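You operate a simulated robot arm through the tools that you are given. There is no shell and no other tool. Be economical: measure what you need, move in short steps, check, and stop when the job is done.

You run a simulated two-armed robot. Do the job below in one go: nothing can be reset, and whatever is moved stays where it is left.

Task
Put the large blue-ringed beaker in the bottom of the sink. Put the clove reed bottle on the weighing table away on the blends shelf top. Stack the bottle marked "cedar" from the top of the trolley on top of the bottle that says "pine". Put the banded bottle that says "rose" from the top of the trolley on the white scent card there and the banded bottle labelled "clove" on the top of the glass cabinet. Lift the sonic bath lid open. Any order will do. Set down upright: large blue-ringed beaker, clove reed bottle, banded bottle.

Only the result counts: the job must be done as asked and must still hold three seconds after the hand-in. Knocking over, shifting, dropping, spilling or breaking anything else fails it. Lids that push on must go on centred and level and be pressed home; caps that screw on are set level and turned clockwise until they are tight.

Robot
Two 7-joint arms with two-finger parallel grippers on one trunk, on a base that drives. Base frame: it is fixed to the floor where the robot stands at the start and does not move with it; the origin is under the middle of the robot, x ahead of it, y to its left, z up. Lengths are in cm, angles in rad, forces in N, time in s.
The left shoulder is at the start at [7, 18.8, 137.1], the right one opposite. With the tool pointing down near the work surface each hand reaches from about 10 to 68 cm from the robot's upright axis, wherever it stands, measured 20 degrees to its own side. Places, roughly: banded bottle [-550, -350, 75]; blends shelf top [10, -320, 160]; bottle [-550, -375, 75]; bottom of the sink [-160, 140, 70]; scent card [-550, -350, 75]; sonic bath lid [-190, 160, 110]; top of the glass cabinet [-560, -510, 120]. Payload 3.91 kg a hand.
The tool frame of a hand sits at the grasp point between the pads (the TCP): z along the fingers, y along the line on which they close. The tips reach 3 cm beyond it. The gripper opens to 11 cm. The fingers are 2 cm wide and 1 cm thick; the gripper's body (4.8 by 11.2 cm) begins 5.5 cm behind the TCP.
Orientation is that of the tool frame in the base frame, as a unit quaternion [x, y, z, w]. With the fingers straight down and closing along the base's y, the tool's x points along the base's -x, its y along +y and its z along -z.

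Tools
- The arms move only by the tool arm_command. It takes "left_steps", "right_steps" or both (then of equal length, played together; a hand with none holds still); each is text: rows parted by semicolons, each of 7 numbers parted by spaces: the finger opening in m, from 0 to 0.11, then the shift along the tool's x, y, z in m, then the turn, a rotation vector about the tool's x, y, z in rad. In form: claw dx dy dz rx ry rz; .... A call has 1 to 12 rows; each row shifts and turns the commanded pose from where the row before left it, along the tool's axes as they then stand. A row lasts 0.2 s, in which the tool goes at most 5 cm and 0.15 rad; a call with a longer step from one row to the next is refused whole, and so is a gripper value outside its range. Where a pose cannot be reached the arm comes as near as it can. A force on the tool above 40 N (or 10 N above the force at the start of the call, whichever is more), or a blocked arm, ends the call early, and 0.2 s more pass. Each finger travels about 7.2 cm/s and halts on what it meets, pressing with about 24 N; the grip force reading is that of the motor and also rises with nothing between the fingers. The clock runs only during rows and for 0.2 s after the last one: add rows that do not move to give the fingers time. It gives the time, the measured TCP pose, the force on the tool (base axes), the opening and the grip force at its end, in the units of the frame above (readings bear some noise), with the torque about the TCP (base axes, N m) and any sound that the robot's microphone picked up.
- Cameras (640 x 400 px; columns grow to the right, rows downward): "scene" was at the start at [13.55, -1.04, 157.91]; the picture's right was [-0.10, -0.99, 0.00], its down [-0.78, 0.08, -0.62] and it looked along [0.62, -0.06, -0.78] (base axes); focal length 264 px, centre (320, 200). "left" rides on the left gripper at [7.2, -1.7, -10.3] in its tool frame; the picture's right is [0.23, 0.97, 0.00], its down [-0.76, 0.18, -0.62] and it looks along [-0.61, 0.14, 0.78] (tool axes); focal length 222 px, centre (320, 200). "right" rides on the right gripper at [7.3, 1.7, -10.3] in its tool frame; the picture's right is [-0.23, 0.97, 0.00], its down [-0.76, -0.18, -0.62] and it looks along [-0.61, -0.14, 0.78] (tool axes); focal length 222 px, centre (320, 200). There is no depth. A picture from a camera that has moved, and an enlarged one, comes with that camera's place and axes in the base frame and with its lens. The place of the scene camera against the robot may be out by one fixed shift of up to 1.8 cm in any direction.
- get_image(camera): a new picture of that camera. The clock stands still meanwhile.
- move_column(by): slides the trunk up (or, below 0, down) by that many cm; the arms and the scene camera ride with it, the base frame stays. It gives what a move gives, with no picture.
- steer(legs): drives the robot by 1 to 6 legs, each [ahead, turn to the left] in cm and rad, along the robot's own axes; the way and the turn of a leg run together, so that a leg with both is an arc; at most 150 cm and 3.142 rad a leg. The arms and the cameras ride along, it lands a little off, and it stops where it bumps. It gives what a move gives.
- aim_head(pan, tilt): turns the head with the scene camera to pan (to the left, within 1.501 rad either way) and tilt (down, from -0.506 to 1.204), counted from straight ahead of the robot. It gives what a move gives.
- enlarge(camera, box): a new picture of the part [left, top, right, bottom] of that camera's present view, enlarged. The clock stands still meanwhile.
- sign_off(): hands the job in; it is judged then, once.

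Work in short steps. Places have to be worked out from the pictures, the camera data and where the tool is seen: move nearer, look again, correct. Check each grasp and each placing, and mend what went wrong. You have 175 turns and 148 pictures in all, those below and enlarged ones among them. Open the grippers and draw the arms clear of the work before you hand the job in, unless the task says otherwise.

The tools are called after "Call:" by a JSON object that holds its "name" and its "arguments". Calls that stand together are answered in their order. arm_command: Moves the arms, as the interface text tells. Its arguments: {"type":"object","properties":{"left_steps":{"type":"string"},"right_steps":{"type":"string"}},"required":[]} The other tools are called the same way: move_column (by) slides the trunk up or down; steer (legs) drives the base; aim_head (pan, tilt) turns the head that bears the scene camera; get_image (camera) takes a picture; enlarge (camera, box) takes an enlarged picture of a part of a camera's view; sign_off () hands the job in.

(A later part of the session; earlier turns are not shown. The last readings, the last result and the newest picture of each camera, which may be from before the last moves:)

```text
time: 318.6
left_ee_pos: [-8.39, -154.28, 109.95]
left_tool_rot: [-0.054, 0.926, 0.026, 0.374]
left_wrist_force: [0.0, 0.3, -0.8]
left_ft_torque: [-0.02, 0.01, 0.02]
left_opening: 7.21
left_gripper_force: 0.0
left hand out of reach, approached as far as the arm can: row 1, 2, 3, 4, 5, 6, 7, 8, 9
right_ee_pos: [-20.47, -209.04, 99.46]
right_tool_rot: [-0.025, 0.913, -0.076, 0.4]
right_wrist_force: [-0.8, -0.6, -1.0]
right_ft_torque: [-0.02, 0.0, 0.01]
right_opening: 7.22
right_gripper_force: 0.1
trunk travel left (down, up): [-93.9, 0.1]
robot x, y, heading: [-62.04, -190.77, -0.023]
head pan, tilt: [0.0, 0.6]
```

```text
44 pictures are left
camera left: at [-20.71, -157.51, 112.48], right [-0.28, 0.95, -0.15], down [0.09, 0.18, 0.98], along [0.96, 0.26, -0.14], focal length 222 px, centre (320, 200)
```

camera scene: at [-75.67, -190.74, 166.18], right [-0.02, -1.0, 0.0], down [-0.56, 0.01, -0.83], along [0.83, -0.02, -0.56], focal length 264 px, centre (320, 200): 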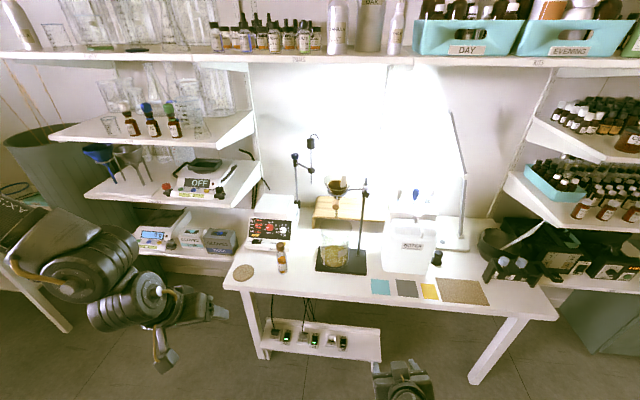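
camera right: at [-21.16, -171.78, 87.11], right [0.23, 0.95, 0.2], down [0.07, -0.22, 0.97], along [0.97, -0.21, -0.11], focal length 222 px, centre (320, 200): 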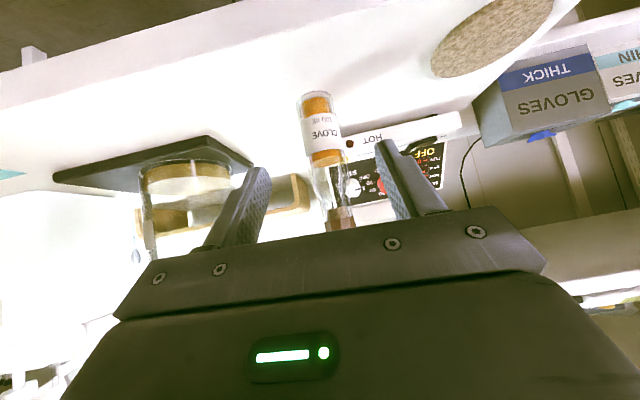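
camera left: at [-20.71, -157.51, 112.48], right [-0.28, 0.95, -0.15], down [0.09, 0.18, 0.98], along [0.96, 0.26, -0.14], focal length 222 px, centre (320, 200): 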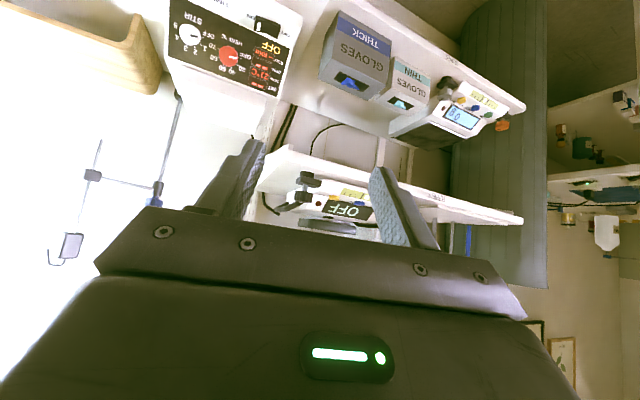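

The left arm can't cross inward at this posture. I test what heights the left hand can reach with this tilt, after backing away.

Call:
{"name": "steer", "arguments": {"legs": [[-40, 0]]}}

Call:
{"name": "arm_command", "arguments": {"left_steps": "0.072 -0.033 0 -0.033 0 0 0;0.072 -0.033 0 -0.033 0 0 0;0.072 -0.033 0 -0.033 0 0 0;0.072 -0.033 0 -0.033 0 0 0;0.072 -0.033 0 -0.033 0 0 0;0.072 -0.033 0 -0.033 0 0 0;0.072 -0.033 0 -0.033 0 0 0;0.072 -0.033 0 -0.033 0 0 0;0.072 -0.033 0 -0.033 0 0 0;0.072 -0.033 0 -0.033 0 0 0;0.072 -0.033 0 -0.033 0 0 0;0.072 -0.033 0 -0.033 0 0 0"}}

Call:
{"name": "get_image", "arguments": {"camera": "scene"}}

```text
time: 321.1
left_ee_pos: [-48.58, -153.13, 109.92]
left_tool_rot: [-0.056, 0.925, 0.026, 0.374]
left_wrist_force: [-0.1, -1.3, 0.1]
left_ft_torque: [0.02, -0.02, 0.01]
left_opening: 7.21
left_gripper_force: 0.0
right_ee_pos: [-60.1, -208.08, 99.27]
right_tool_rot: [-0.028, 0.913, -0.074, 0.399]
right_wrist_force: [-0.2, -0.1, 0.8]
right_ft_torque: [0.01, 0.0, -0.01]
right_opening: 7.25
right_gripper_force: 0.0
trunk travel left (down, up): [-93.9, 0.1]
robot x, y, heading: [-101.88, -190.29, -0.014]
head pan, tilt: [0.0, 0.6]
```

```text
time: 323.7
left_ee_pos: [-47.54, -153.42, 166.04]
left_tool_rot: [-0.057, 0.926, 0.027, 0.373]
left_wrist_force: [0.3, -0.7, -0.8]
left_ft_torque: [-0.02, -0.03, 0.01]
left_opening: 7.2
left_gripper_force: 0.0
right_ee_pos: [-60.19, -208.13, 99.37]
right_tool_rot: [-0.028, 0.914, -0.075, 0.399]
right_wrist_force: [0.2, 0.4, 0.2]
right_ft_torque: [0.0, -0.01, 0.02]
right_opening: 7.23
right_gripper_force: 0.0
trunk travel left (down, up): [-93.9, 0.1]
robot x, y, heading: [-101.79, -190.08, -0.018]
head pan, tilt: [0.0, 0.6]
```

```text
43 pictures are left
camera scene: at [-86.84, -190.67, 166.15], right [-0.01, -1.0, 0.0], down [-0.57, 0.01, -0.82], along [0.82, -0.01, -0.57], focal length 264 px, centre (320, 200)
```

scene: 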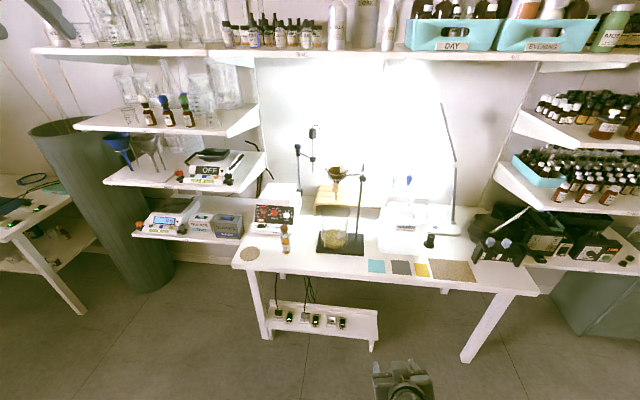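

The left arm does reach z=166 with this tilt. So I'll grasp in that same posture using the trunk: shift the base right, lower the arm back, and lower the trunk.

Call:
{"name": "steer", "arguments": {"legs": [[0, -1.55], [21, 0], [0, 1.57], [33, 0]]}}

Call:
{"name": "arm_command", "arguments": {"left_steps": "0.072 0.033 0 0.033 0 0 0;0.072 0.033 0 0.033 0 0 0;0.072 0.033 0 0.033 0 0 0;0.072 0.033 0 0.033 0 0 0;0.072 0.033 0 0.033 0 0 0;0.072 0.033 0 0.033 0 0 0;0.072 0.033 0 0.033 0 0 0;0.072 0.033 0 0.033 0 0 0;0.072 0.033 0 0.033 0 0 0;0.072 0.033 0 0.033 0 0 0;0.072 0.033 0 0.033 0 0 0;0.072 0 0 0 0 0 0"}}

Call:
{"name": "move_column", "arguments": {"by": -20}}

Call:
{"name": "get_image", "arguments": {"camera": "left"}}

Call:
{"name": "get_image", "arguments": {"camera": "scene"}}

```text
time: 334.5
left_ee_pos: [-15.37, -171.97, 166.19]
left_tool_rot: [-0.07, 0.924, 0.031, 0.375]
left_wrist_force: [0.4, -0.2, -0.4]
left_ft_torque: [0.01, 0.03, 0.01]
left_opening: 7.21
left_gripper_force: 0.1
right_ee_pos: [-26.44, -227.21, 99.51]
right_tool_rot: [-0.041, 0.912, -0.069, 0.401]
right_wrist_force: [-0.3, 0.7, -0.8]
right_ft_torque: [0.03, 0.02, 0.01]
right_opening: 7.22
right_gripper_force: 0.2
trunk travel left (down, up): [-93.9, 0.1]
robot x, y, heading: [-68.32, -210.39, 0.016]
head pan, tilt: [0.0, 0.6]
```

```text
time: 337.1
left_ee_pos: [-15.97, -171.86, 114.77]
left_tool_rot: [-0.069, 0.924, 0.032, 0.374]
left_wrist_force: [0.4, -0.2, 0.0]
left_ft_torque: [0.04, 0.02, 0.0]
left_opening: 7.2
left_gripper_force: 0.0
right_ee_pos: [-26.27, -227.28, 99.3]
right_tool_rot: [-0.042, 0.913, -0.068, 0.4]
right_wrist_force: [0.5, 0.0, 0.4]
right_ft_torque: [-0.02, 0.02, -0.01]
right_opening: 7.2
right_gripper_force: 0.1
trunk travel left (down, up): [-93.9, 0.1]
robot x, y, heading: [-68.33, -210.55, 0.011]
head pan, tilt: [0.0, 0.6]
```

```text
time: 339.3
left_ee_pos: [-15.98, -171.78, 94.88]
left_tool_rot: [-0.07, 0.924, 0.031, 0.374]
left_wrist_force: [0.1, -0.1, -0.4]
left_ft_torque: [-0.02, -0.01, -0.02]
left_opening: 7.22
left_gripper_force: 0.0
right_ee_pos: [-26.25, -227.26, 79.3]
right_tool_rot: [-0.041, 0.913, -0.069, 0.401]
right_wrist_force: [-0.2, -0.1, -0.7]
right_ft_torque: [-0.03, -0.01, -0.02]
right_opening: 7.21
right_gripper_force: 0.1
trunk travel left (down, up): [-73.9, 20.1]
robot x, y, heading: [-68.61, -210.35, 0.016]
head pan, tilt: [0.0, 0.6]
```

```text
42 pictures are left
camera left: at [-28.13, -175.5, 97.32], right [-0.31, 0.94, -0.15], down [0.09, 0.19, 0.98], along [0.95, 0.29, -0.14], focal length 222 px, centre (320, 200)
```

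left: 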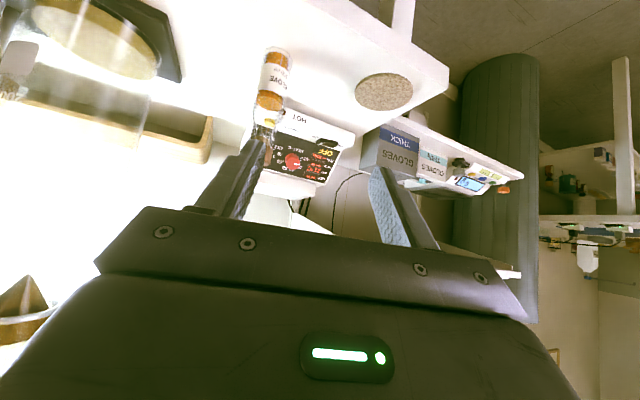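

```text
41 pictures are left
camera scene: at [-53.42, -210.5, 146.17], right [0.01, -1.0, 0.0], down [-0.56, -0.01, -0.83], along [0.82, 0.01, -0.56], focal length 264 px, centre (320, 200)
```

scene: 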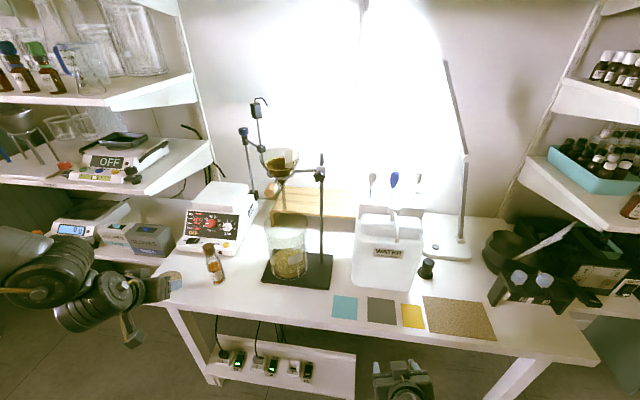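

The bottle is at about [1, -175.8]. I align the hand laterally and advance partway.

Call:
{"name": "arm_command", "arguments": {"left_steps": "0.072 -0.004 -0.022 0 0 0 0;0.072 -0.006 -0.022 0 0 0 0;0.072 -0.006 -0.022 0 0 0 0;0.072 0 0 0.035 0 0 0;0.072 0 0 0.035 0 0 0;0.072 0 0 0.04 0 0 0;0.072 0 0 0 0 0 0"}}

Call:
{"name": "get_image", "arguments": {"camera": "left"}}

```text
time: 340.9
left_ee_pos: [-7.82, -173.35, 92.75]
left_tool_rot: [-0.069, 0.925, 0.031, 0.373]
left_wrist_force: [1.3, -0.2, -0.3]
left_ft_torque: [-0.02, 0.01, 0.0]
left_opening: 7.21
left_gripper_force: 0.1
left hand out of reach, approached as far as the arm can: row 3, 4, 5, 6
right_ee_pos: [-26.18, -227.18, 79.29]
right_tool_rot: [-0.041, 0.913, -0.069, 0.4]
right_wrist_force: [-0.2, 0.4, 0.4]
right_ft_torque: [0.01, 0.02, -0.01]
right_opening: 7.22
right_gripper_force: 0.0
trunk travel left (down, up): [-73.9, 20.1]
robot x, y, heading: [-68.11, -210.72, 0.013]
head pan, tilt: [0.0, 0.6]
```

```text
40 pictures are left
camera left: at [-19.94, -177.07, 95.27], right [-0.31, 0.94, -0.15], down [0.09, 0.19, 0.98], along [0.95, 0.29, -0.14], focal length 222 px, centre (320, 200)
```

left: 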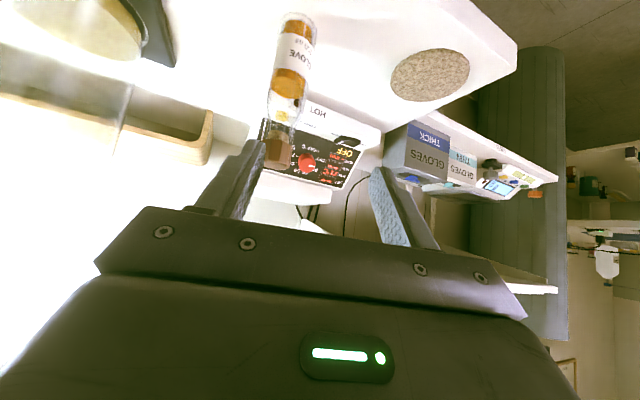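

I'm at the arm's low limit; so I raise the arm relative to the trunk and lower the trunk instead.

Call:
{"name": "arm_command", "arguments": {"left_steps": "0.072 -0.033 0 -0.033 0 0 0;0.072 -0.033 0 -0.033 0 0 0;0.072 -0.033 0 -0.033 0 0 0;0.072 -0.033 0 -0.033 0 0 0;0.072 -0.033 0 -0.033 0 0 0;0.072 0 -0.015 0 0 0 0;0.072 0 -0.015 0 0 0 0;0.072 0 0 0 0 0 0"}}

Call:
{"name": "steer", "arguments": {"legs": [[-6, 0]]}}

Call:
{"name": "move_column", "arguments": {"by": -34}}

Call:
{"name": "get_image", "arguments": {"camera": "left"}}

```text
time: 342.7
left_ee_pos: [-7.18, -176.3, 116.04]
left_tool_rot: [-0.071, 0.925, 0.031, 0.373]
left_wrist_force: [0.0, -0.6, -0.4]
left_ft_torque: [-0.03, 0.01, -0.01]
left_opening: 7.23
left_gripper_force: 0.0
right_ee_pos: [-26.39, -227.16, 79.32]
right_tool_rot: [-0.042, 0.913, -0.069, 0.401]
right_wrist_force: [0.3, 0.5, 0.5]
right_ft_torque: [-0.03, 0.05, -0.01]
right_opening: 7.22
right_gripper_force: 0.1
trunk travel left (down, up): [-73.9, 20.1]
robot x, y, heading: [-68.36, -210.51, 0.014]
head pan, tilt: [0.0, 0.6]
```

```text
time: 343.6
left_ee_pos: [-13.08, -176.48, 115.98]
left_tool_rot: [-0.069, 0.925, 0.031, 0.373]
left_wrist_force: [0.5, -0.3, 0.1]
left_ft_torque: [0.0, -0.03, 0.03]
left_opening: 7.21
left_gripper_force: 0.0
right_ee_pos: [-32.21, -227.27, 79.44]
right_tool_rot: [-0.041, 0.913, -0.069, 0.4]
right_wrist_force: [0.1, 0.7, 0.1]
right_ft_torque: [-0.02, 0.03, 0.0]
right_opening: 7.23
right_gripper_force: 0.0
trunk travel left (down, up): [-73.9, 20.1]
robot x, y, heading: [-74.04, -210.55, 0.015]
head pan, tilt: [0.0, 0.6]
```

```text
time: 347.0
left_ee_pos: [-13.14, -176.58, 81.97]
left_tool_rot: [-0.07, 0.924, 0.032, 0.374]
left_wrist_force: [0.1, -0.3, -0.6]
left_ft_torque: [0.03, 0.02, 0.05]
left_opening: 7.2
left_gripper_force: 0.0
right_ee_pos: [-32.34, -227.3, 45.36]
right_tool_rot: [-0.041, 0.913, -0.07, 0.401]
right_wrist_force: [0.3, -0.2, -0.1]
right_ft_torque: [-0.01, 0.01, 0.03]
right_opening: 7.22
right_gripper_force: 0.1
trunk travel left (down, up): [-39.9, 54.1]
robot x, y, heading: [-74.49, -210.39, 0.013]
head pan, tilt: [0.0, 0.6]
```

```text
39 pictures are left
camera left: at [-25.2, -180.11, 84.51], right [-0.31, 0.94, -0.15], down [0.09, 0.19, 0.98], along [0.95, 0.29, -0.14], focal length 222 px, centre (320, 200)
```

left: 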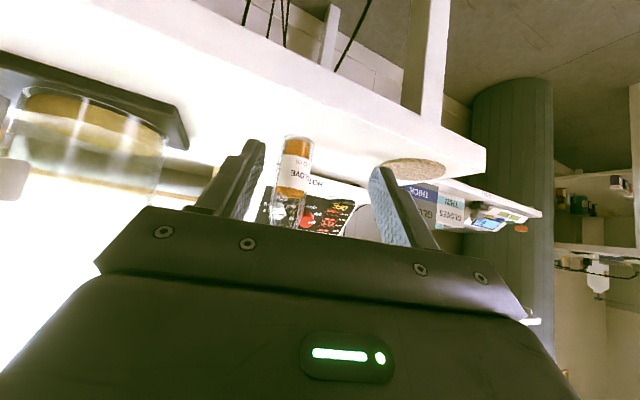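

Aligned laterally (y≈-176.5). I lower the trunk 1.2 cm and drive 13.6 cm forward so the fingers straddle the bottle.

Call:
{"name": "move_column", "arguments": {"by": -1.2}}

Call:
{"name": "steer", "arguments": {"legs": [[10, 0]]}}

Call:
{"name": "get_image", "arguments": {"camera": "left"}}

```text
time: 347.6
left_ee_pos: [-13.12, -176.45, 80.78]
left_tool_rot: [-0.07, 0.924, 0.031, 0.374]
left_wrist_force: [0.4, -0.2, 1.0]
left_ft_torque: [0.0, -0.02, 0.04]
left_opening: 7.22
left_gripper_force: 0.0
right_ee_pos: [-32.17, -227.34, 44.19]
right_tool_rot: [-0.04, 0.913, -0.07, 0.4]
right_wrist_force: [-0.6, -0.1, 0.1]
right_ft_torque: [-0.02, 0.04, -0.01]
right_opening: 7.21
right_gripper_force: 0.0
trunk travel left (down, up): [-38.7, 55.3]
robot x, y, heading: [-74.6, -210.23, 0.013]
head pan, tilt: [0.0, 0.6]
```

```text
time: 348.7
left_ee_pos: [-3.22, -176.41, 80.65]
left_tool_rot: [-0.069, 0.925, 0.031, 0.373]
left_wrist_force: [-0.3, 0.2, -0.5]
left_ft_torque: [-0.01, 0.01, 0.03]
left_opening: 7.21
left_gripper_force: 0.0
right_ee_pos: [-22.5, -227.25, 44.1]
right_tool_rot: [-0.041, 0.913, -0.069, 0.399]
right_wrist_force: [0.8, 0.3, 0.2]
right_ft_torque: [-0.01, 0.02, 0.01]
right_opening: 7.21
right_gripper_force: 0.0
trunk travel left (down, up): [-38.7, 55.3]
robot x, y, heading: [-64.6, -210.31, 0.01]
head pan, tilt: [0.0, 0.6]
```

```text
38 pictures are left
camera left: at [-15.33, -180.07, 83.23], right [-0.31, 0.94, -0.15], down [0.09, 0.19, 0.98], along [0.95, 0.29, -0.14], focal length 222 px, centre (320, 200)
```

left: 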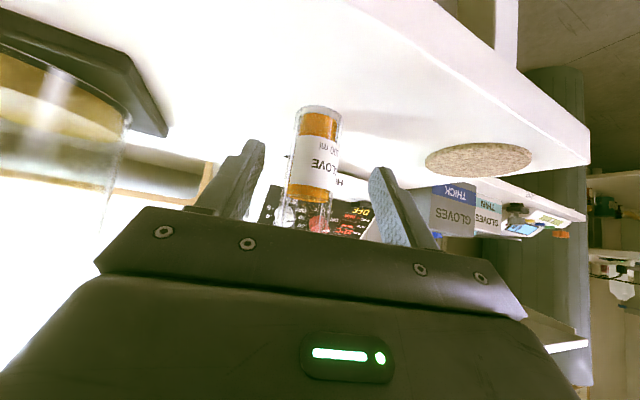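

Nicely centred. I drive the last 4.8 cm and close.

Call:
{"name": "move_column", "arguments": {"by": -0.7}}

Call:
{"name": "steer", "arguments": {"legs": [[4.8, 0]]}}

Call:
{"name": "arm_command", "arguments": {"left_steps": "0.05 0 0 0 0 0 0;0.03 0 0 0 0 0 0;0.03 0 0 0 0 0 0;0.03 0 0 0 0 0 0"}}

Call:
{"name": "get_image", "arguments": {"camera": "left"}}

```text
time: 349.3
left_ee_pos: [-3.19, -176.42, 80.15]
left_tool_rot: [-0.068, 0.925, 0.03, 0.374]
left_wrist_force: [0.1, -0.2, -0.1]
left_ft_torque: [0.0, 0.01, 0.0]
left_opening: 7.2
left_gripper_force: 0.0
right_ee_pos: [-22.48, -227.27, 43.52]
right_tool_rot: [-0.04, 0.913, -0.07, 0.401]
right_wrist_force: [0.2, -0.7, 0.1]
right_ft_torque: [0.01, 0.0, -0.05]
right_opening: 7.2
right_gripper_force: 0.0
trunk travel left (down, up): [-38.0, 56.0]
robot x, y, heading: [-64.44, -210.32, 0.012]
head pan, tilt: [0.0, 0.6]
```

```text
time: 350.2
left_ee_pos: [1.71, -176.49, 80.02]
left_tool_rot: [-0.069, 0.925, 0.031, 0.373]
left_wrist_force: [-0.5, 0.3, -0.6]
left_ft_torque: [0.0, 0.0, 0.03]
left_opening: 7.24
left_gripper_force: 0.1
right_ee_pos: [-17.51, -227.27, 43.46]
right_tool_rot: [-0.04, 0.913, -0.07, 0.4]
right_wrist_force: [0.8, -0.8, 1.0]
right_ft_torque: [-0.02, 0.02, 0.02]
right_opening: 7.19
right_gripper_force: 0.1
trunk travel left (down, up): [-38.0, 56.0]
robot x, y, heading: [-59.73, -210.29, 0.012]
head pan, tilt: [0.0, 0.6]
```

```text
time: 351.2
left_ee_pos: [1.66, -176.35, 80.01]
left_tool_rot: [-0.069, 0.925, 0.031, 0.373]
left_wrist_force: [1.0, 0.4, 1.5]
left_ft_torque: [0.02, -0.07, 0.01]
left_opening: 4.34
left_gripper_force: 23.7
right_ee_pos: [-17.64, -227.32, 43.41]
right_tool_rot: [-0.04, 0.913, -0.07, 0.4]
right_wrist_force: [0.0, -0.6, -0.2]
right_ft_torque: [0.0, -0.04, 0.02]
right_opening: 7.21
right_gripper_force: 0.0
trunk travel left (down, up): [-38.0, 56.0]
robot x, y, heading: [-59.57, -210.28, 0.016]
head pan, tilt: [0.0, 0.6]
```

```text
37 pictures are left
camera left: at [-10.54, -180.0, 82.6], right [-0.31, 0.94, -0.15], down [0.09, 0.19, 0.98], along [0.95, 0.29, -0.14], focal length 222 px, centre (320, 200)
```

left: 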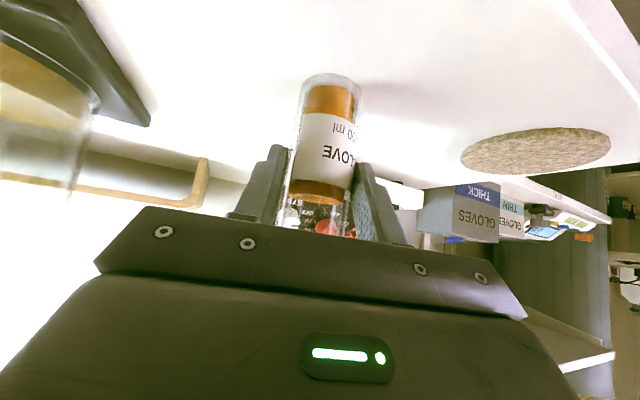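

Gripped. I lift with the trunk, then back away from the table.

Call:
{"name": "move_column", "arguments": {"by": 18}}

Call:
{"name": "steer", "arguments": {"legs": [[-55, 0]]}}

Call:
{"name": "move_column", "arguments": {"by": 37.8}}

Call:
{"name": "get_image", "arguments": {"camera": "left"}}

```text
time: 353.2
left_ee_pos: [1.64, -176.34, 98.04]
left_tool_rot: [-0.069, 0.925, 0.032, 0.373]
left_wrist_force: [-0.6, 0.4, -2.1]
left_ft_torque: [-0.02, 0.01, 0.0]
left_opening: 4.2
left_gripper_force: 23.6
right_ee_pos: [-17.48, -227.2, 61.48]
right_tool_rot: [-0.04, 0.913, -0.07, 0.4]
right_wrist_force: [-0.2, 0.2, -0.2]
right_ft_torque: [0.02, 0.0, 0.01]
right_opening: 7.22
right_gripper_force: 0.0
trunk travel left (down, up): [-56.0, 38.0]
robot x, y, heading: [-59.23, -210.31, 0.01]
head pan, tilt: [0.0, 0.6]
```

```text
time: 356.4
left_ee_pos: [-53.72, -177.17, 98.11]
left_tool_rot: [-0.067, 0.925, 0.03, 0.373]
left_wrist_force: [0.4, 0.4, -2.0]
left_ft_torque: [0.01, 0.01, 0.02]
left_opening: 4.15
left_gripper_force: 23.5
right_ee_pos: [-73.2, -227.92, 61.4]
right_tool_rot: [-0.038, 0.913, -0.07, 0.4]
right_wrist_force: [-0.5, 0.8, 0.3]
right_ft_torque: [0.01, 0.0, -0.01]
right_opening: 7.21
right_gripper_force: 0.0
trunk travel left (down, up): [-56.0, 38.0]
robot x, y, heading: [-115.16, -210.46, 0.003]
head pan, tilt: [0.0, 0.6]
```

```text
time: 360.0
left_ee_pos: [-53.59, -177.11, 135.93]
left_tool_rot: [-0.067, 0.925, 0.031, 0.374]
left_wrist_force: [-0.2, 0.3, -2.1]
left_ft_torque: [-0.03, 0.05, 0.01]
left_opening: 4.14
left_gripper_force: 23.8
right_ee_pos: [-73.08, -227.88, 99.17]
right_tool_rot: [-0.039, 0.913, -0.07, 0.399]
right_wrist_force: [0.0, 1.3, -0.2]
right_ft_torque: [0.01, 0.0, -0.01]
right_opening: 7.21
right_gripper_force: 0.1
trunk travel left (down, up): [-93.8, 0.2]
robot x, y, heading: [-114.72, -210.79, 0.008]
head pan, tilt: [0.0, 0.6]
```

```text
36 pictures are left
camera left: at [-65.8, -180.73, 138.36], right [-0.3, 0.94, -0.15], down [0.09, 0.19, 0.98], along [0.95, 0.28, -0.14], focal length 222 px, centre (320, 200)
```

left: 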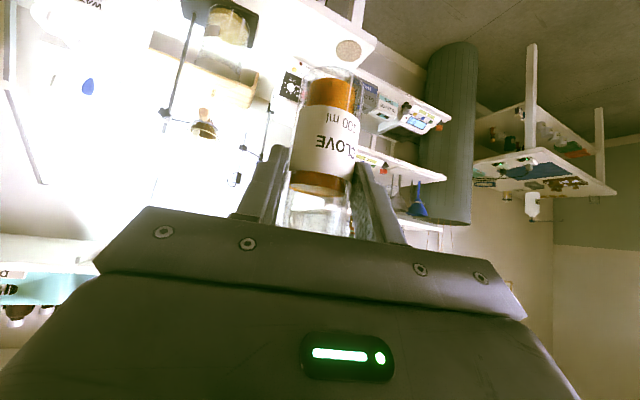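

Held well. I raise the left arm to shelf height and drive to face the free shelf spot.

Call:
{"name": "arm_command", "arguments": {"left_steps": "0.03 -0.032 0 -0.032 0 0 0;0.03 -0.032 0 -0.032 0 0 0;0.03 -0.032 0 -0.032 0 0 0;0.03 -0.032 0 -0.032 0 0 0;0.03 -0.032 0 -0.032 0 0 0;0.03 -0.032 0 -0.032 0 0 0;0.03 -0.032 0 -0.032 0 0 0;0.03 -0.03 0 -0.03 0 0 0;0.03 0 0 0 0 0 0"}}

Call:
{"name": "steer", "arguments": {"legs": [[0, -1.57], [136, 0], [0, 1.57], [20, 0]]}}

Call:
{"name": "aim_head", "arguments": {"pan": 0.2, "tilt": 0.15}}

Call:
{"name": "get_image", "arguments": {"camera": "scene"}}

Call:
{"name": "get_image", "arguments": {"camera": "left"}}

```text
time: 362.0
left_ee_pos: [-56.91, -173.33, 166.03]
left_tool_rot: [-0.065, 0.924, 0.029, 0.375]
left_wrist_force: [0.5, 0.8, -2.6]
left_ft_torque: [0.03, 0.05, -0.02]
left_opening: 4.14
left_gripper_force: 23.6
left hand out of reach, approached as far as the arm can: row 6, 7, 8
right_ee_pos: [-72.93, -228.0, 99.21]
right_tool_rot: [-0.038, 0.913, -0.071, 0.399]
right_wrist_force: [-1.0, -0.2, -0.1]
right_ft_torque: [0.01, -0.05, 0.0]
right_opening: 7.22
right_gripper_force: 0.0
trunk travel left (down, up): [-93.8, 0.2]
robot x, y, heading: [-115.16, -211.18, 0.006]
head pan, tilt: [0.0, 0.6]
```

```text
time: 377.7
left_ee_pos: [-40.55, -312.52, 166.39]
left_tool_rot: [-0.038, 0.925, 0.018, 0.377]
left_wrist_force: [-0.4, -0.3, -1.4]
left_ft_torque: [-0.01, -0.01, -0.02]
left_opening: 4.15
left_gripper_force: 24.0
right_ee_pos: [-59.32, -366.07, 99.32]
right_tool_rot: [-0.01, 0.913, -0.083, 0.399]
right_wrist_force: [0.0, -0.5, -0.7]
right_ft_torque: [0.0, -0.05, 0.01]
right_opening: 7.18
right_gripper_force: 0.0
trunk travel left (down, up): [-93.8, 0.2]
robot x, y, heading: [-100.22, -346.81, -0.052]
head pan, tilt: [0.0, 0.6]
```

```text
time: 378.6
left_ee_pos: [-39.61, -312.52, 166.0]
left_tool_rot: [-0.038, 0.926, 0.018, 0.375]
left_wrist_force: [1.1, -0.2, -1.4]
left_ft_torque: [0.05, 0.07, 0.03]
left_opening: 4.15
left_gripper_force: 24.3
right_ee_pos: [-59.03, -366.15, 99.2]
right_tool_rot: [-0.011, 0.914, -0.083, 0.397]
right_wrist_force: [0.0, 0.8, 0.1]
right_ft_torque: [0.01, 0.0, 0.01]
right_opening: 7.21
right_gripper_force: 0.1
trunk travel left (down, up): [-93.8, 0.2]
robot x, y, heading: [-100.14, -346.7, -0.055]
head pan, tilt: [0.201, 0.15]
```

```text
35 pictures are left
camera scene: at [-84.54, -345.64, 170.18], right [0.15, -0.99, 0.0], down [-0.15, -0.02, -0.99], along [0.98, 0.14, -0.15], focal length 264 px, centre (320, 200)
```

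scene: 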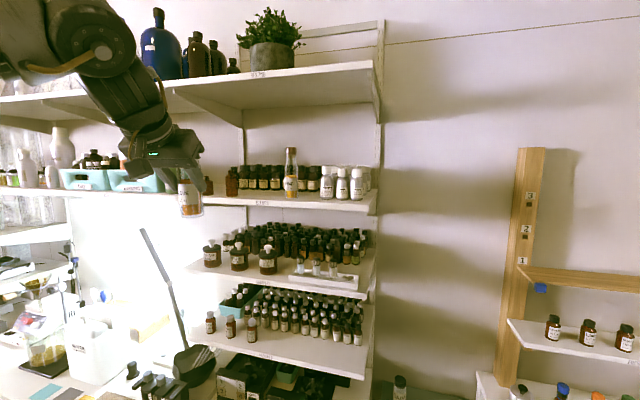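

```text
34 pictures are left
camera left: at [-52.02, -315.29, 168.51], right [-0.24, 0.96, -0.15], down [0.1, 0.18, 0.98], along [0.96, 0.22, -0.14], focal length 222 px, centre (320, 200)
```

left: 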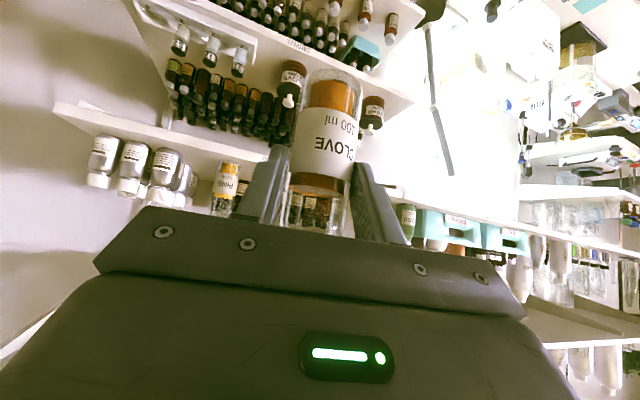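

The shelf spot is straight ahead of the left hand. I raise the hand a little more and check clearance before advancing.

Call:
{"name": "move_column", "arguments": {"by": 0.1}}

Call:
{"name": "arm_command", "arguments": {"left_steps": "0.03 -0.021 0 0.02 0 0 0;0.03 -0.013 0 -0.013 0 0 0;0.03 -0.01 0 -0.01 0 0 0;0.03 0 0 0 0 0 0"}}

Call:
{"name": "steer", "arguments": {"legs": [[20, 0.03]]}}

Call:
{"name": "get_image", "arguments": {"camera": "left"}}

Call:
{"name": "enlarge", "arguments": {"camera": "scene", "box": [100, 100, 340, 250]}}

```text
time: 379.1
left_ee_pos: [-39.87, -312.51, 166.19]
left_tool_rot: [-0.038, 0.926, 0.017, 0.376]
left_wrist_force: [-0.4, -0.3, -1.6]
left_ft_torque: [0.0, 0.05, 0.0]
left_opening: 4.16
left_gripper_force: 24.0
right_ee_pos: [-59.11, -366.1, 99.27]
right_tool_rot: [-0.01, 0.914, -0.083, 0.397]
right_wrist_force: [-0.1, 0.0, 0.2]
right_ft_torque: [0.01, -0.03, 0.0]
right_opening: 7.23
right_gripper_force: 0.2
trunk travel left (down, up): [-93.9, 0.1]
robot x, y, heading: [-99.62, -346.4, -0.054]
head pan, tilt: [0.201, 0.15]
```

```text
time: 380.1
left_ee_pos: [-38.69, -310.06, 166.91]
left_tool_rot: [-0.039, 0.926, 0.017, 0.376]
left_wrist_force: [-0.2, -0.2, -1.6]
left_ft_torque: [0.01, 0.03, 0.0]
left_opening: 4.13
left_gripper_force: 24.0
left hand out of reach, approached as far as the arm can: row 1, 2, 3
right_ee_pos: [-59.08, -366.09, 99.36]
right_tool_rot: [-0.01, 0.914, -0.083, 0.397]
right_wrist_force: [-0.4, 0.0, -0.2]
right_ft_torque: [0.02, -0.06, -0.02]
right_opening: 7.21
right_gripper_force: 0.1
trunk travel left (down, up): [-93.9, 0.1]
robot x, y, heading: [-99.77, -346.34, -0.053]
head pan, tilt: [0.201, 0.15]
```

```text
time: 381.7
left_ee_pos: [-20.2, -309.18, 167.16]
left_tool_rot: [-0.05, 0.924, 0.022, 0.378]
left_wrist_force: [-0.3, 0.2, -1.9]
left_ft_torque: [-0.04, 0.0, 0.01]
left_opening: 4.14
left_gripper_force: 23.8
right_ee_pos: [-39.04, -365.77, 99.45]
right_tool_rot: [-0.023, 0.913, -0.077, 0.4]
right_wrist_force: [-0.5, 0.2, -0.6]
right_ft_torque: [-0.03, -0.04, 0.01]
right_opening: 7.2
right_gripper_force: 0.1
trunk travel left (down, up): [-93.9, 0.1]
robot x, y, heading: [-80.13, -347.15, -0.027]
head pan, tilt: [0.201, 0.15]
```

```text
33 pictures are left
camera left: at [-32.65, -312.41, 169.59], right [-0.27, 0.95, -0.16], down [0.08, 0.19, 0.98], along [0.96, 0.25, -0.13], focal length 222 px, centre (320, 200)
```

left: 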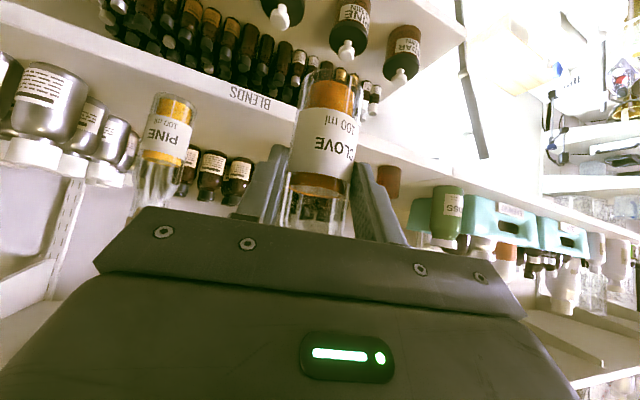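

```text
2.67 times, centred on (220, 175) of scene
camera zoom: at [-65.37, -346.05, 170.36], right [0.17, -0.98, 0.0], down [-0.14, -0.03, -0.99], along [0.97, 0.17, -0.15], focal length 704 px, centre (587, 267)
```

zoom: 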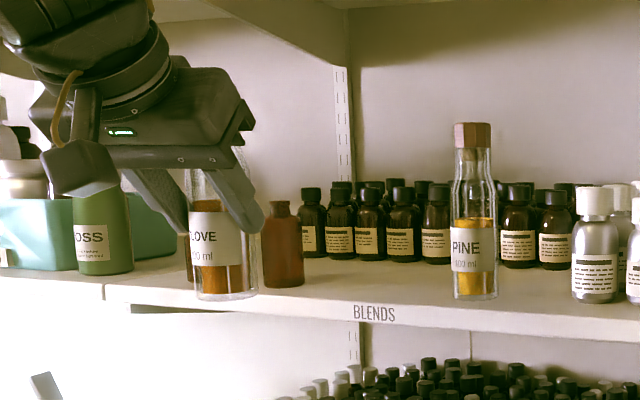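

PINE stands near [-5.5, -324], a brown bottle near [-3, -305.5], so my spot is [-3, -314.8]. I turn slightly right and then drive forward so the bottle hovers over it.

Call:
{"name": "steer", "arguments": {"legs": [[0, -0.067], [8, 0]]}}

Call:
{"name": "get_image", "arguments": {"camera": "left"}}

Call:
{"name": "enlarge", "arguments": {"camera": "scene", "box": [100, 100, 340, 250]}}

```text
time: 383.2
left_ee_pos: [-11.67, -313.62, 167.91]
left_tool_rot: [-0.021, 0.922, 0.008, 0.385]
left_wrist_force: [-2.2, 1.3, -0.2]
left_ft_torque: [-0.01, -0.01, -0.03]
left_opening: 4.18
left_gripper_force: 23.5
right_ee_pos: [-33.14, -368.88, 99.9]
right_tool_rot: [0.007, 0.912, -0.091, 0.401]
right_wrist_force: [-0.9, 0.7, 0.6]
right_ft_torque: [-0.04, -0.08, -0.01]
right_opening: 7.21
right_gripper_force: 0.0
trunk travel left (down, up): [-93.9, 0.1]
robot x, y, heading: [-71.69, -348.18, -0.092]
head pan, tilt: [0.201, 0.15]
```

```text
31 pictures are left
camera left: at [-24.15, -315.94, 170.13], right [-0.2, 0.97, -0.16], down [0.08, 0.18, 0.98], along [0.98, 0.19, -0.12], focal length 222 px, centre (320, 200)
```

left: 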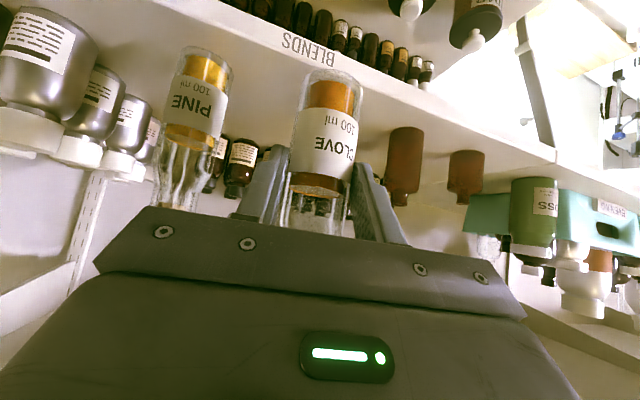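

```text
2.67 times, centred on (220, 175) of scene
camera zoom: at [-58.74, -347.34, 170.49], right [0.11, -0.99, 0.0], down [-0.14, -0.02, -0.99], along [0.98, 0.11, -0.14], focal length 704 px, centre (587, 267)
```

zoom: 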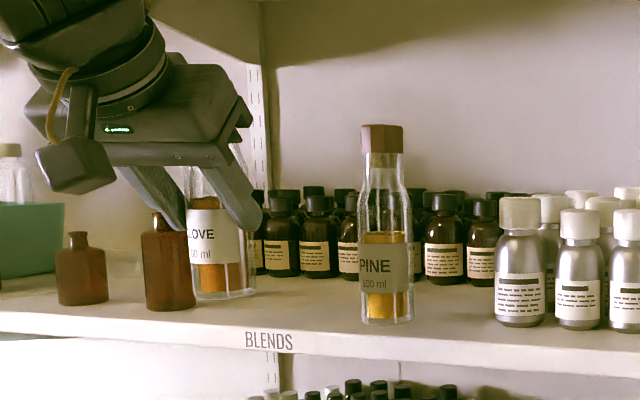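

Well centred between PINE and the brown bottle. I advance 8 cm.

Call:
{"name": "steer", "arguments": {"legs": [[8.3, 0.01]]}}

Call:
{"name": "enlarge", "arguments": {"camera": "scene", "box": [100, 100, 340, 250]}}

```text
time: 384.3
left_ee_pos: [-2.59, -314.07, 167.54]
left_tool_rot: [-0.026, 0.924, 0.012, 0.382]
left_wrist_force: [-0.4, 0.0, -1.8]
left_ft_torque: [0.01, -0.02, 0.01]
left_opening: 4.13
left_gripper_force: 23.6
right_ee_pos: [-24.17, -369.33, 99.35]
right_tool_rot: [0.002, 0.914, -0.087, 0.397]
right_wrist_force: [-1.2, -0.4, -0.3]
right_ft_torque: [-0.01, 0.01, -0.01]
right_opening: 7.22
right_gripper_force: 0.2
trunk travel left (down, up): [-93.9, 0.1]
robot x, y, heading: [-63.98, -348.39, -0.077]
head pan, tilt: [0.201, 0.15]
```

```text
2.67 times, centred on (220, 175) of scene
camera zoom: at [-49.27, -348.31, 170.37], right [0.12, -0.99, 0.0], down [-0.14, -0.02, -0.99], along [0.98, 0.12, -0.15], focal length 704 px, centre (587, 267)
```

zoom: 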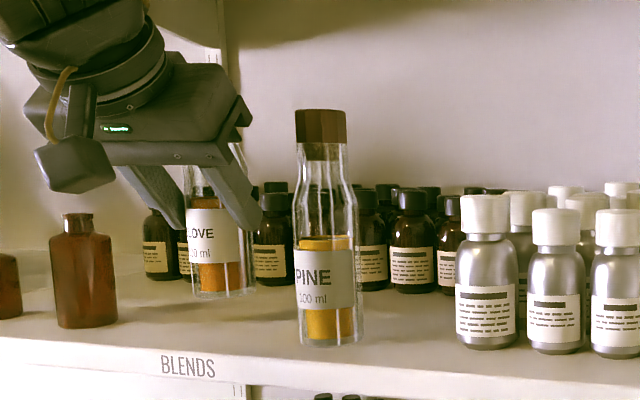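

The bottle hovers over the free spot. I lower with the trunk.

Call:
{"name": "move_column", "arguments": {"by": -2.5}}

Call:
{"name": "move_column", "arguments": {"by": -0.8}}

```text
time: 385.0
left_ee_pos: [-2.25, -314.16, 164.95]
left_tool_rot: [-0.026, 0.924, 0.011, 0.38]
left_wrist_force: [-2.7, 0.3, 6.9]
left_ft_torque: [-0.02, 0.26, 0.0]
left_opening: 4.15
left_gripper_force: 23.7
right_ee_pos: [-24.04, -369.46, 96.8]
right_tool_rot: [0.001, 0.914, -0.088, 0.396]
right_wrist_force: [0.4, 0.1, -0.6]
right_ft_torque: [0.0, -0.01, 0.02]
right_opening: 7.21
right_gripper_force: 0.0
trunk travel left (down, up): [-91.4, 2.6]
robot x, y, heading: [-63.79, -348.72, -0.078]
head pan, tilt: [0.201, 0.15]
```

```text
time: 385.6
left_ee_pos: [-2.26, -314.23, 164.17]
left_tool_rot: [-0.025, 0.924, 0.011, 0.381]
left_wrist_force: [-1.5, 0.6, 10.1]
left_ft_torque: [0.06, -0.29, 0.03]
left_opening: 4.14
left_gripper_force: 23.5
right_ee_pos: [-24.07, -369.55, 95.99]
right_tool_rot: [0.002, 0.914, -0.087, 0.397]
right_wrist_force: [0.0, 1.0, 0.6]
right_ft_torque: [0.02, 0.02, 0.0]
right_opening: 7.24
right_gripper_force: 0.1
trunk travel left (down, up): [-90.6, 3.4]
robot x, y, heading: [-63.9, -348.72, -0.079]
head pan, tilt: [0.201, 0.15]
```

Contact felt. I release and back straight away.

Call:
{"name": "arm_command", "arguments": {"left_steps": "0.045 0 0 0 0 0 0;0.055 0 0 0 0 0 0;0.072 0 0 0 0 0 0;0.072 0 0 0 0 0 0"}}

Call:
{"name": "steer", "arguments": {"legs": [[-25, 0]]}}

Call:
{"name": "enlarge", "arguments": {"camera": "scene", "box": [160, 90, 400, 240]}}

```text
time: 386.6
left_ee_pos: [-1.94, -314.18, 163.95]
left_tool_rot: [-0.025, 0.924, 0.011, 0.38]
left_wrist_force: [-0.4, 0.3, -0.3]
left_ft_torque: [0.0, 0.01, -0.01]
left_opening: 7.19
left_gripper_force: 0.1
right_ee_pos: [-23.69, -369.52, 96.06]
right_tool_rot: [0.002, 0.914, -0.089, 0.395]
right_wrist_force: [-0.5, -0.2, -0.3]
right_ft_torque: [0.05, -0.01, -0.01]
right_opening: 7.18
right_gripper_force: 0.1
trunk travel left (down, up): [-90.6, 3.4]
robot x, y, heading: [-64.39, -348.46, -0.077]
head pan, tilt: [0.201, 0.15]
```

```text
time: 388.4
left_ee_pos: [-26.27, -311.97, 163.82]
left_tool_rot: [-0.026, 0.925, 0.012, 0.379]
left_wrist_force: [0.6, -0.3, -0.4]
left_ft_torque: [-0.02, -0.02, -0.03]
left_opening: 7.21
left_gripper_force: 0.1
right_ee_pos: [-48.36, -367.3, 95.97]
right_tool_rot: [0.001, 0.914, -0.087, 0.396]
right_wrist_force: [0.2, 0.9, -0.2]
right_ft_torque: [-0.02, 0.01, 0.02]
right_opening: 7.19
right_gripper_force: 0.1
trunk travel left (down, up): [-90.6, 3.4]
robot x, y, heading: [-88.4, -346.63, -0.079]
head pan, tilt: [0.201, 0.15]
```

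```text
2.67 times, centred on (280, 165) of scene
camera zoom: at [-73.06, -346.3, 166.98], right [0.12, -0.99, 0.0], down [-0.15, -0.02, -0.99], along [0.98, 0.12, -0.15], focal length 704 px, centre (427, 293)
```

zoom: 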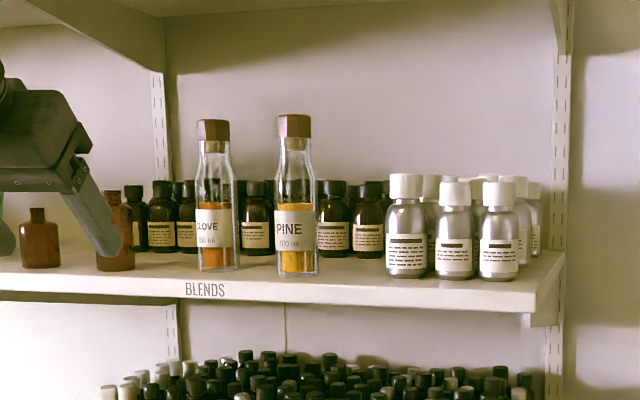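

The clove reed bottle stands upright on the blends shelf. Now I back off, turn round, and look toward the trolley.

Call:
{"name": "steer", "arguments": {"legs": [[-30, 0], [0, 3.14]]}}

Call:
{"name": "aim_head", "arguments": {"pan": 0, "tilt": 0.25}}

Call:
{"name": "get_image", "arguments": {"camera": "scene"}}

```text
time: 397.7
left_ee_pos: [-180.41, -379.05, 163.95]
left_tool_rot: [0.924, 0.025, -0.381, 0.01]
left_wrist_force: [0.3, 0.4, -0.5]
left_ft_torque: [0.01, 0.01, -0.01]
left_opening: 7.22
left_gripper_force: 0.1
right_ee_pos: [-158.61, -323.75, 95.91]
right_tool_rot: [0.914, -0.002, -0.395, -0.087]
right_wrist_force: [-0.9, -0.4, -0.4]
right_ft_torque: [0.01, 0.03, -0.02]
right_opening: 7.19
right_gripper_force: 0.1
trunk travel left (down, up): [-90.6, 3.4]
robot x, y, heading: [-118.38, -344.31, 3.056]
head pan, tilt: [0.201, 0.15]
```

```text
time: 398.5
left_ee_pos: [-180.37, -379.04, 163.91]
left_tool_rot: [0.925, 0.026, -0.38, 0.012]
left_wrist_force: [-0.8, -0.3, -0.6]
left_ft_torque: [-0.03, -0.03, 0.01]
left_opening: 7.23
left_gripper_force: 0.0
right_ee_pos: [-158.64, -323.81, 96.11]
right_tool_rot: [0.914, -0.002, -0.396, -0.089]
right_wrist_force: [1.2, 0.0, -0.7]
right_ft_torque: [0.0, 0.0, 0.0]
right_opening: 7.2
right_gripper_force: 0.1
trunk travel left (down, up): [-90.6, 3.4]
robot x, y, heading: [-118.19, -344.46, 3.059]
head pan, tilt: [0.0, 0.25]
```

```text
27 pictures are left
camera scene: at [-131.81, -343.57, 166.09], right [0.08, 1.0, 0.0], down [0.25, -0.02, -0.97], along [-0.97, 0.08, -0.25], focal length 264 px, centre (320, 200)
```

scene: 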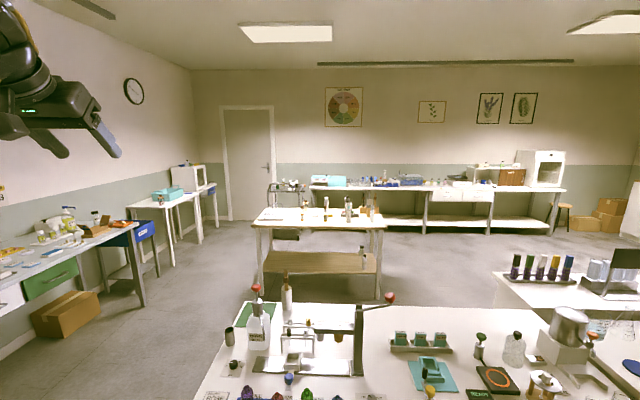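

The trolley is beyond the packing table, near [-530, -358]. I drive along the free lane on the left (y≈-437).

Call:
{"name": "steer", "arguments": {"legs": [[0, 0.956], [122, 0], [0, -0.87], [150, 0], [40, 0]]}}

Call:
{"name": "get_image", "arguments": {"camera": "scene"}}

```text
time: 418.4
left_ee_pos: [-447.57, -473.3, 164.03]
left_tool_rot: [0.923, 0.058, -0.381, 0.024]
left_wrist_force: [0.2, -0.4, 0.3]
left_ft_torque: [0.0, -0.01, -0.03]
left_opening: 7.21
left_gripper_force: 0.1
right_ee_pos: [-429.71, -416.46, 96.07]
right_tool_rot: [0.913, 0.031, -0.399, -0.074]
right_wrist_force: [0.5, 0.0, 0.1]
right_ft_torque: [0.0, -0.02, -0.01]
right_opening: 7.18
right_gripper_force: 0.0
trunk travel left (down, up): [-90.6, 3.4]
robot x, y, heading: [-388.51, -434.59, 3.132]
head pan, tilt: [0.0, 0.25]
```

```text
26 pictures are left
camera scene: at [-401.59, -434.48, 166.1], right [0.01, 1.0, 0.0], down [0.25, 0.0, -0.97], along [-0.97, 0.01, -0.25], focal length 264 px, centre (320, 200)
```

scene: 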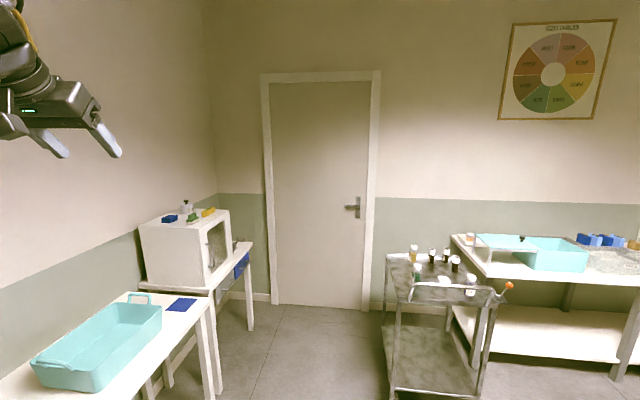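

I can see the trolley and the glass cabinet. I zoom on both.

Call:
{"name": "enlarge", "arguments": {"camera": "scene", "box": [375, 225, 525, 315]}}

Call:
{"name": "enlarge", "arguments": {"camera": "scene", "box": [130, 185, 260, 290]}}

```text
4.27 times, centred on (450, 270) of scene
camera zoom: at [-401.59, -434.48, 166.1], right [0.01, 1.0, 0.0], down [0.25, 0.0, -0.97], along [-0.97, 0.01, -0.25], focal length 1126 px, centre (-235, -99)
```

zoom: 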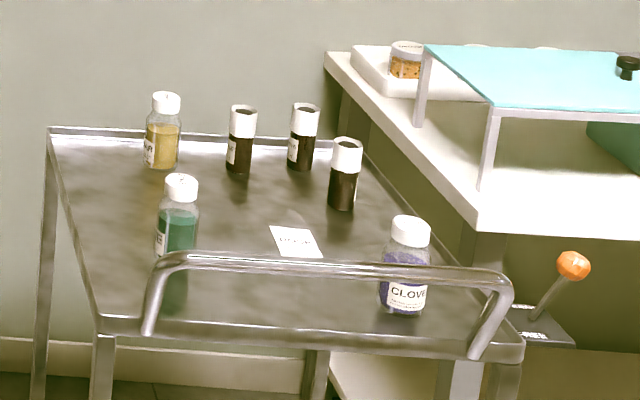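

```text
3.81 times, centred on (195, 238) of scene
camera zoom: at [-401.59, -434.48, 166.1], right [0.01, 1.0, 0.0], down [0.25, 0.0, -0.97], along [-0.97, 0.01, -0.25], focal length 1005 px, centre (796, 57)
```

zoom: 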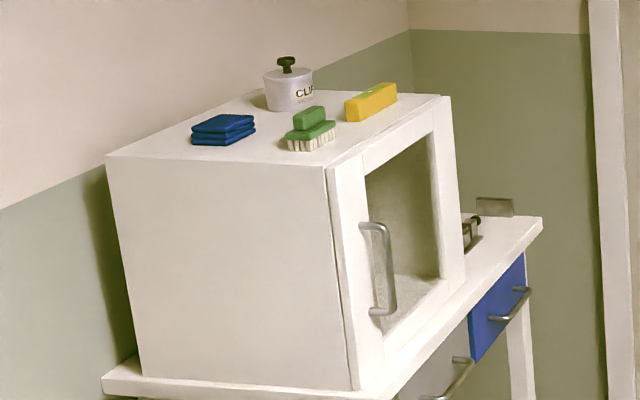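

The trolley spans about x -586..-529, y -388..-332, with a handle on its east side; I'll work from its south side with the left arm. I drive there and turn to face it, moving the right hand outward.

Call:
{"name": "steer", "arguments": {"legs": [[132, 0], [0, -1.56]]}}

Call:
{"name": "arm_command", "arguments": {"right_steps": "0.072 0 -0.04 0 0 0 0;0.072 0 -0.04 0 0 0 0;0.072 0 -0.04 0 0 0 0;0.072 0 -0.04 0 0 0 0;0.072 0 -0.04 0 0 0 0;0.072 0 0 0 0 0 0"}}

Call:
{"name": "aim_head", "arguments": {"pan": 0.35, "tilt": 0.8}}

Call:
{"name": "get_image", "arguments": {"camera": "scene"}}

```text
time: 428.9
left_ee_pos: [-560.71, -374.04, 164.07]
left_tool_rot: [0.695, -0.61, -0.287, -0.25]
left_wrist_force: [0.6, 0.5, 0.0]
left_ft_torque: [0.01, 0.01, -0.02]
left_opening: 7.2
left_gripper_force: 0.2
right_ee_pos: [-503.83, -391.57, 96.11]
right_tool_rot: [0.668, -0.623, -0.23, -0.334]
right_wrist_force: [0.5, -0.2, 0.6]
right_ft_torque: [-0.02, -0.01, -0.01]
right_opening: 7.21
right_gripper_force: 0.0
trunk travel left (down, up): [-90.6, 3.4]
robot x, y, heading: [-521.76, -433.2, 1.564]
head pan, tilt: [0.0, 0.25]
```

```text
time: 430.3
left_ee_pos: [-560.91, -374.02, 163.93]
left_tool_rot: [0.695, -0.61, -0.286, -0.251]
left_wrist_force: [0.2, 0.4, 0.2]
left_ft_torque: [0.01, -0.02, 0.03]
left_opening: 7.21
left_gripper_force: 0.0
right_ee_pos: [-484.04, -391.71, 99.1]
right_tool_rot: [0.669, -0.623, -0.23, -0.334]
right_wrist_force: [0.4, 0.7, 0.6]
right_ft_torque: [-0.01, -0.01, -0.01]
right_opening: 7.23
right_gripper_force: 0.0
trunk travel left (down, up): [-90.6, 3.4]
robot x, y, heading: [-521.34, -433.03, 1.563]
head pan, tilt: [0.0, 0.25]
```

```text
time: 431.2
left_ee_pos: [-560.53, -373.93, 164.01]
left_tool_rot: [0.695, -0.61, -0.287, -0.25]
left_wrist_force: [0.1, -0.7, 0.2]
left_ft_torque: [-0.04, -0.01, -0.01]
left_opening: 7.2
left_gripper_force: 0.0
right_ee_pos: [-484.15, -391.67, 99.08]
right_tool_rot: [0.669, -0.623, -0.231, -0.333]
right_wrist_force: [-0.7, -0.5, 0.2]
right_ft_torque: [0.01, 0.0, 0.0]
right_opening: 7.22
right_gripper_force: 0.1
trunk travel left (down, up): [-90.6, 3.4]
robot x, y, heading: [-521.73, -433.09, 1.567]
head pan, tilt: [0.351, 0.799]
```

```text
23 pictures are left
camera scene: at [-523.05, -420.75, 161.18], right [0.94, 0.34, 0.0], down [0.24, -0.67, -0.7], along [-0.24, 0.66, -0.72], focal length 264 px, centre (320, 200)
```

scene: 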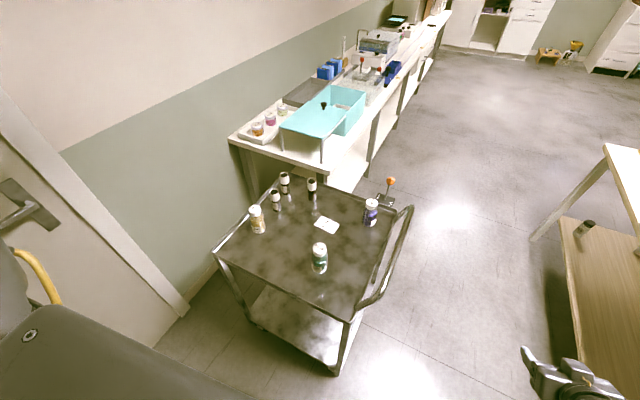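

Call:
{"name": "enlarge", "arguments": {"camera": "scene", "box": [240, 165, 340, 275]}}

```text
3.64 times, centred on (290, 220) of scene
camera zoom: at [-523.05, -420.75, 161.18], right [0.94, 0.34, 0.0], down [0.24, -0.67, -0.7], along [-0.24, 0.66, -0.72], focal length 959 px, centre (429, 127)
```

zoom: 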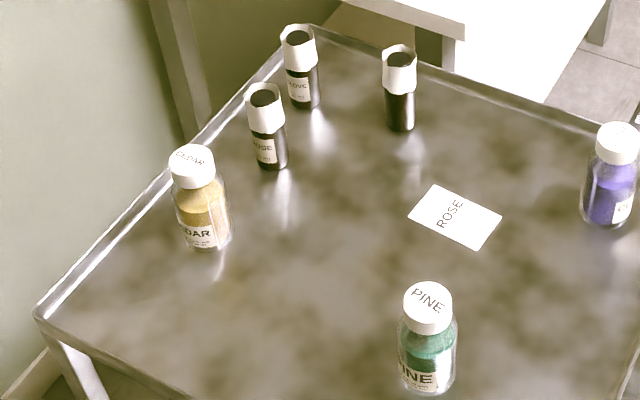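

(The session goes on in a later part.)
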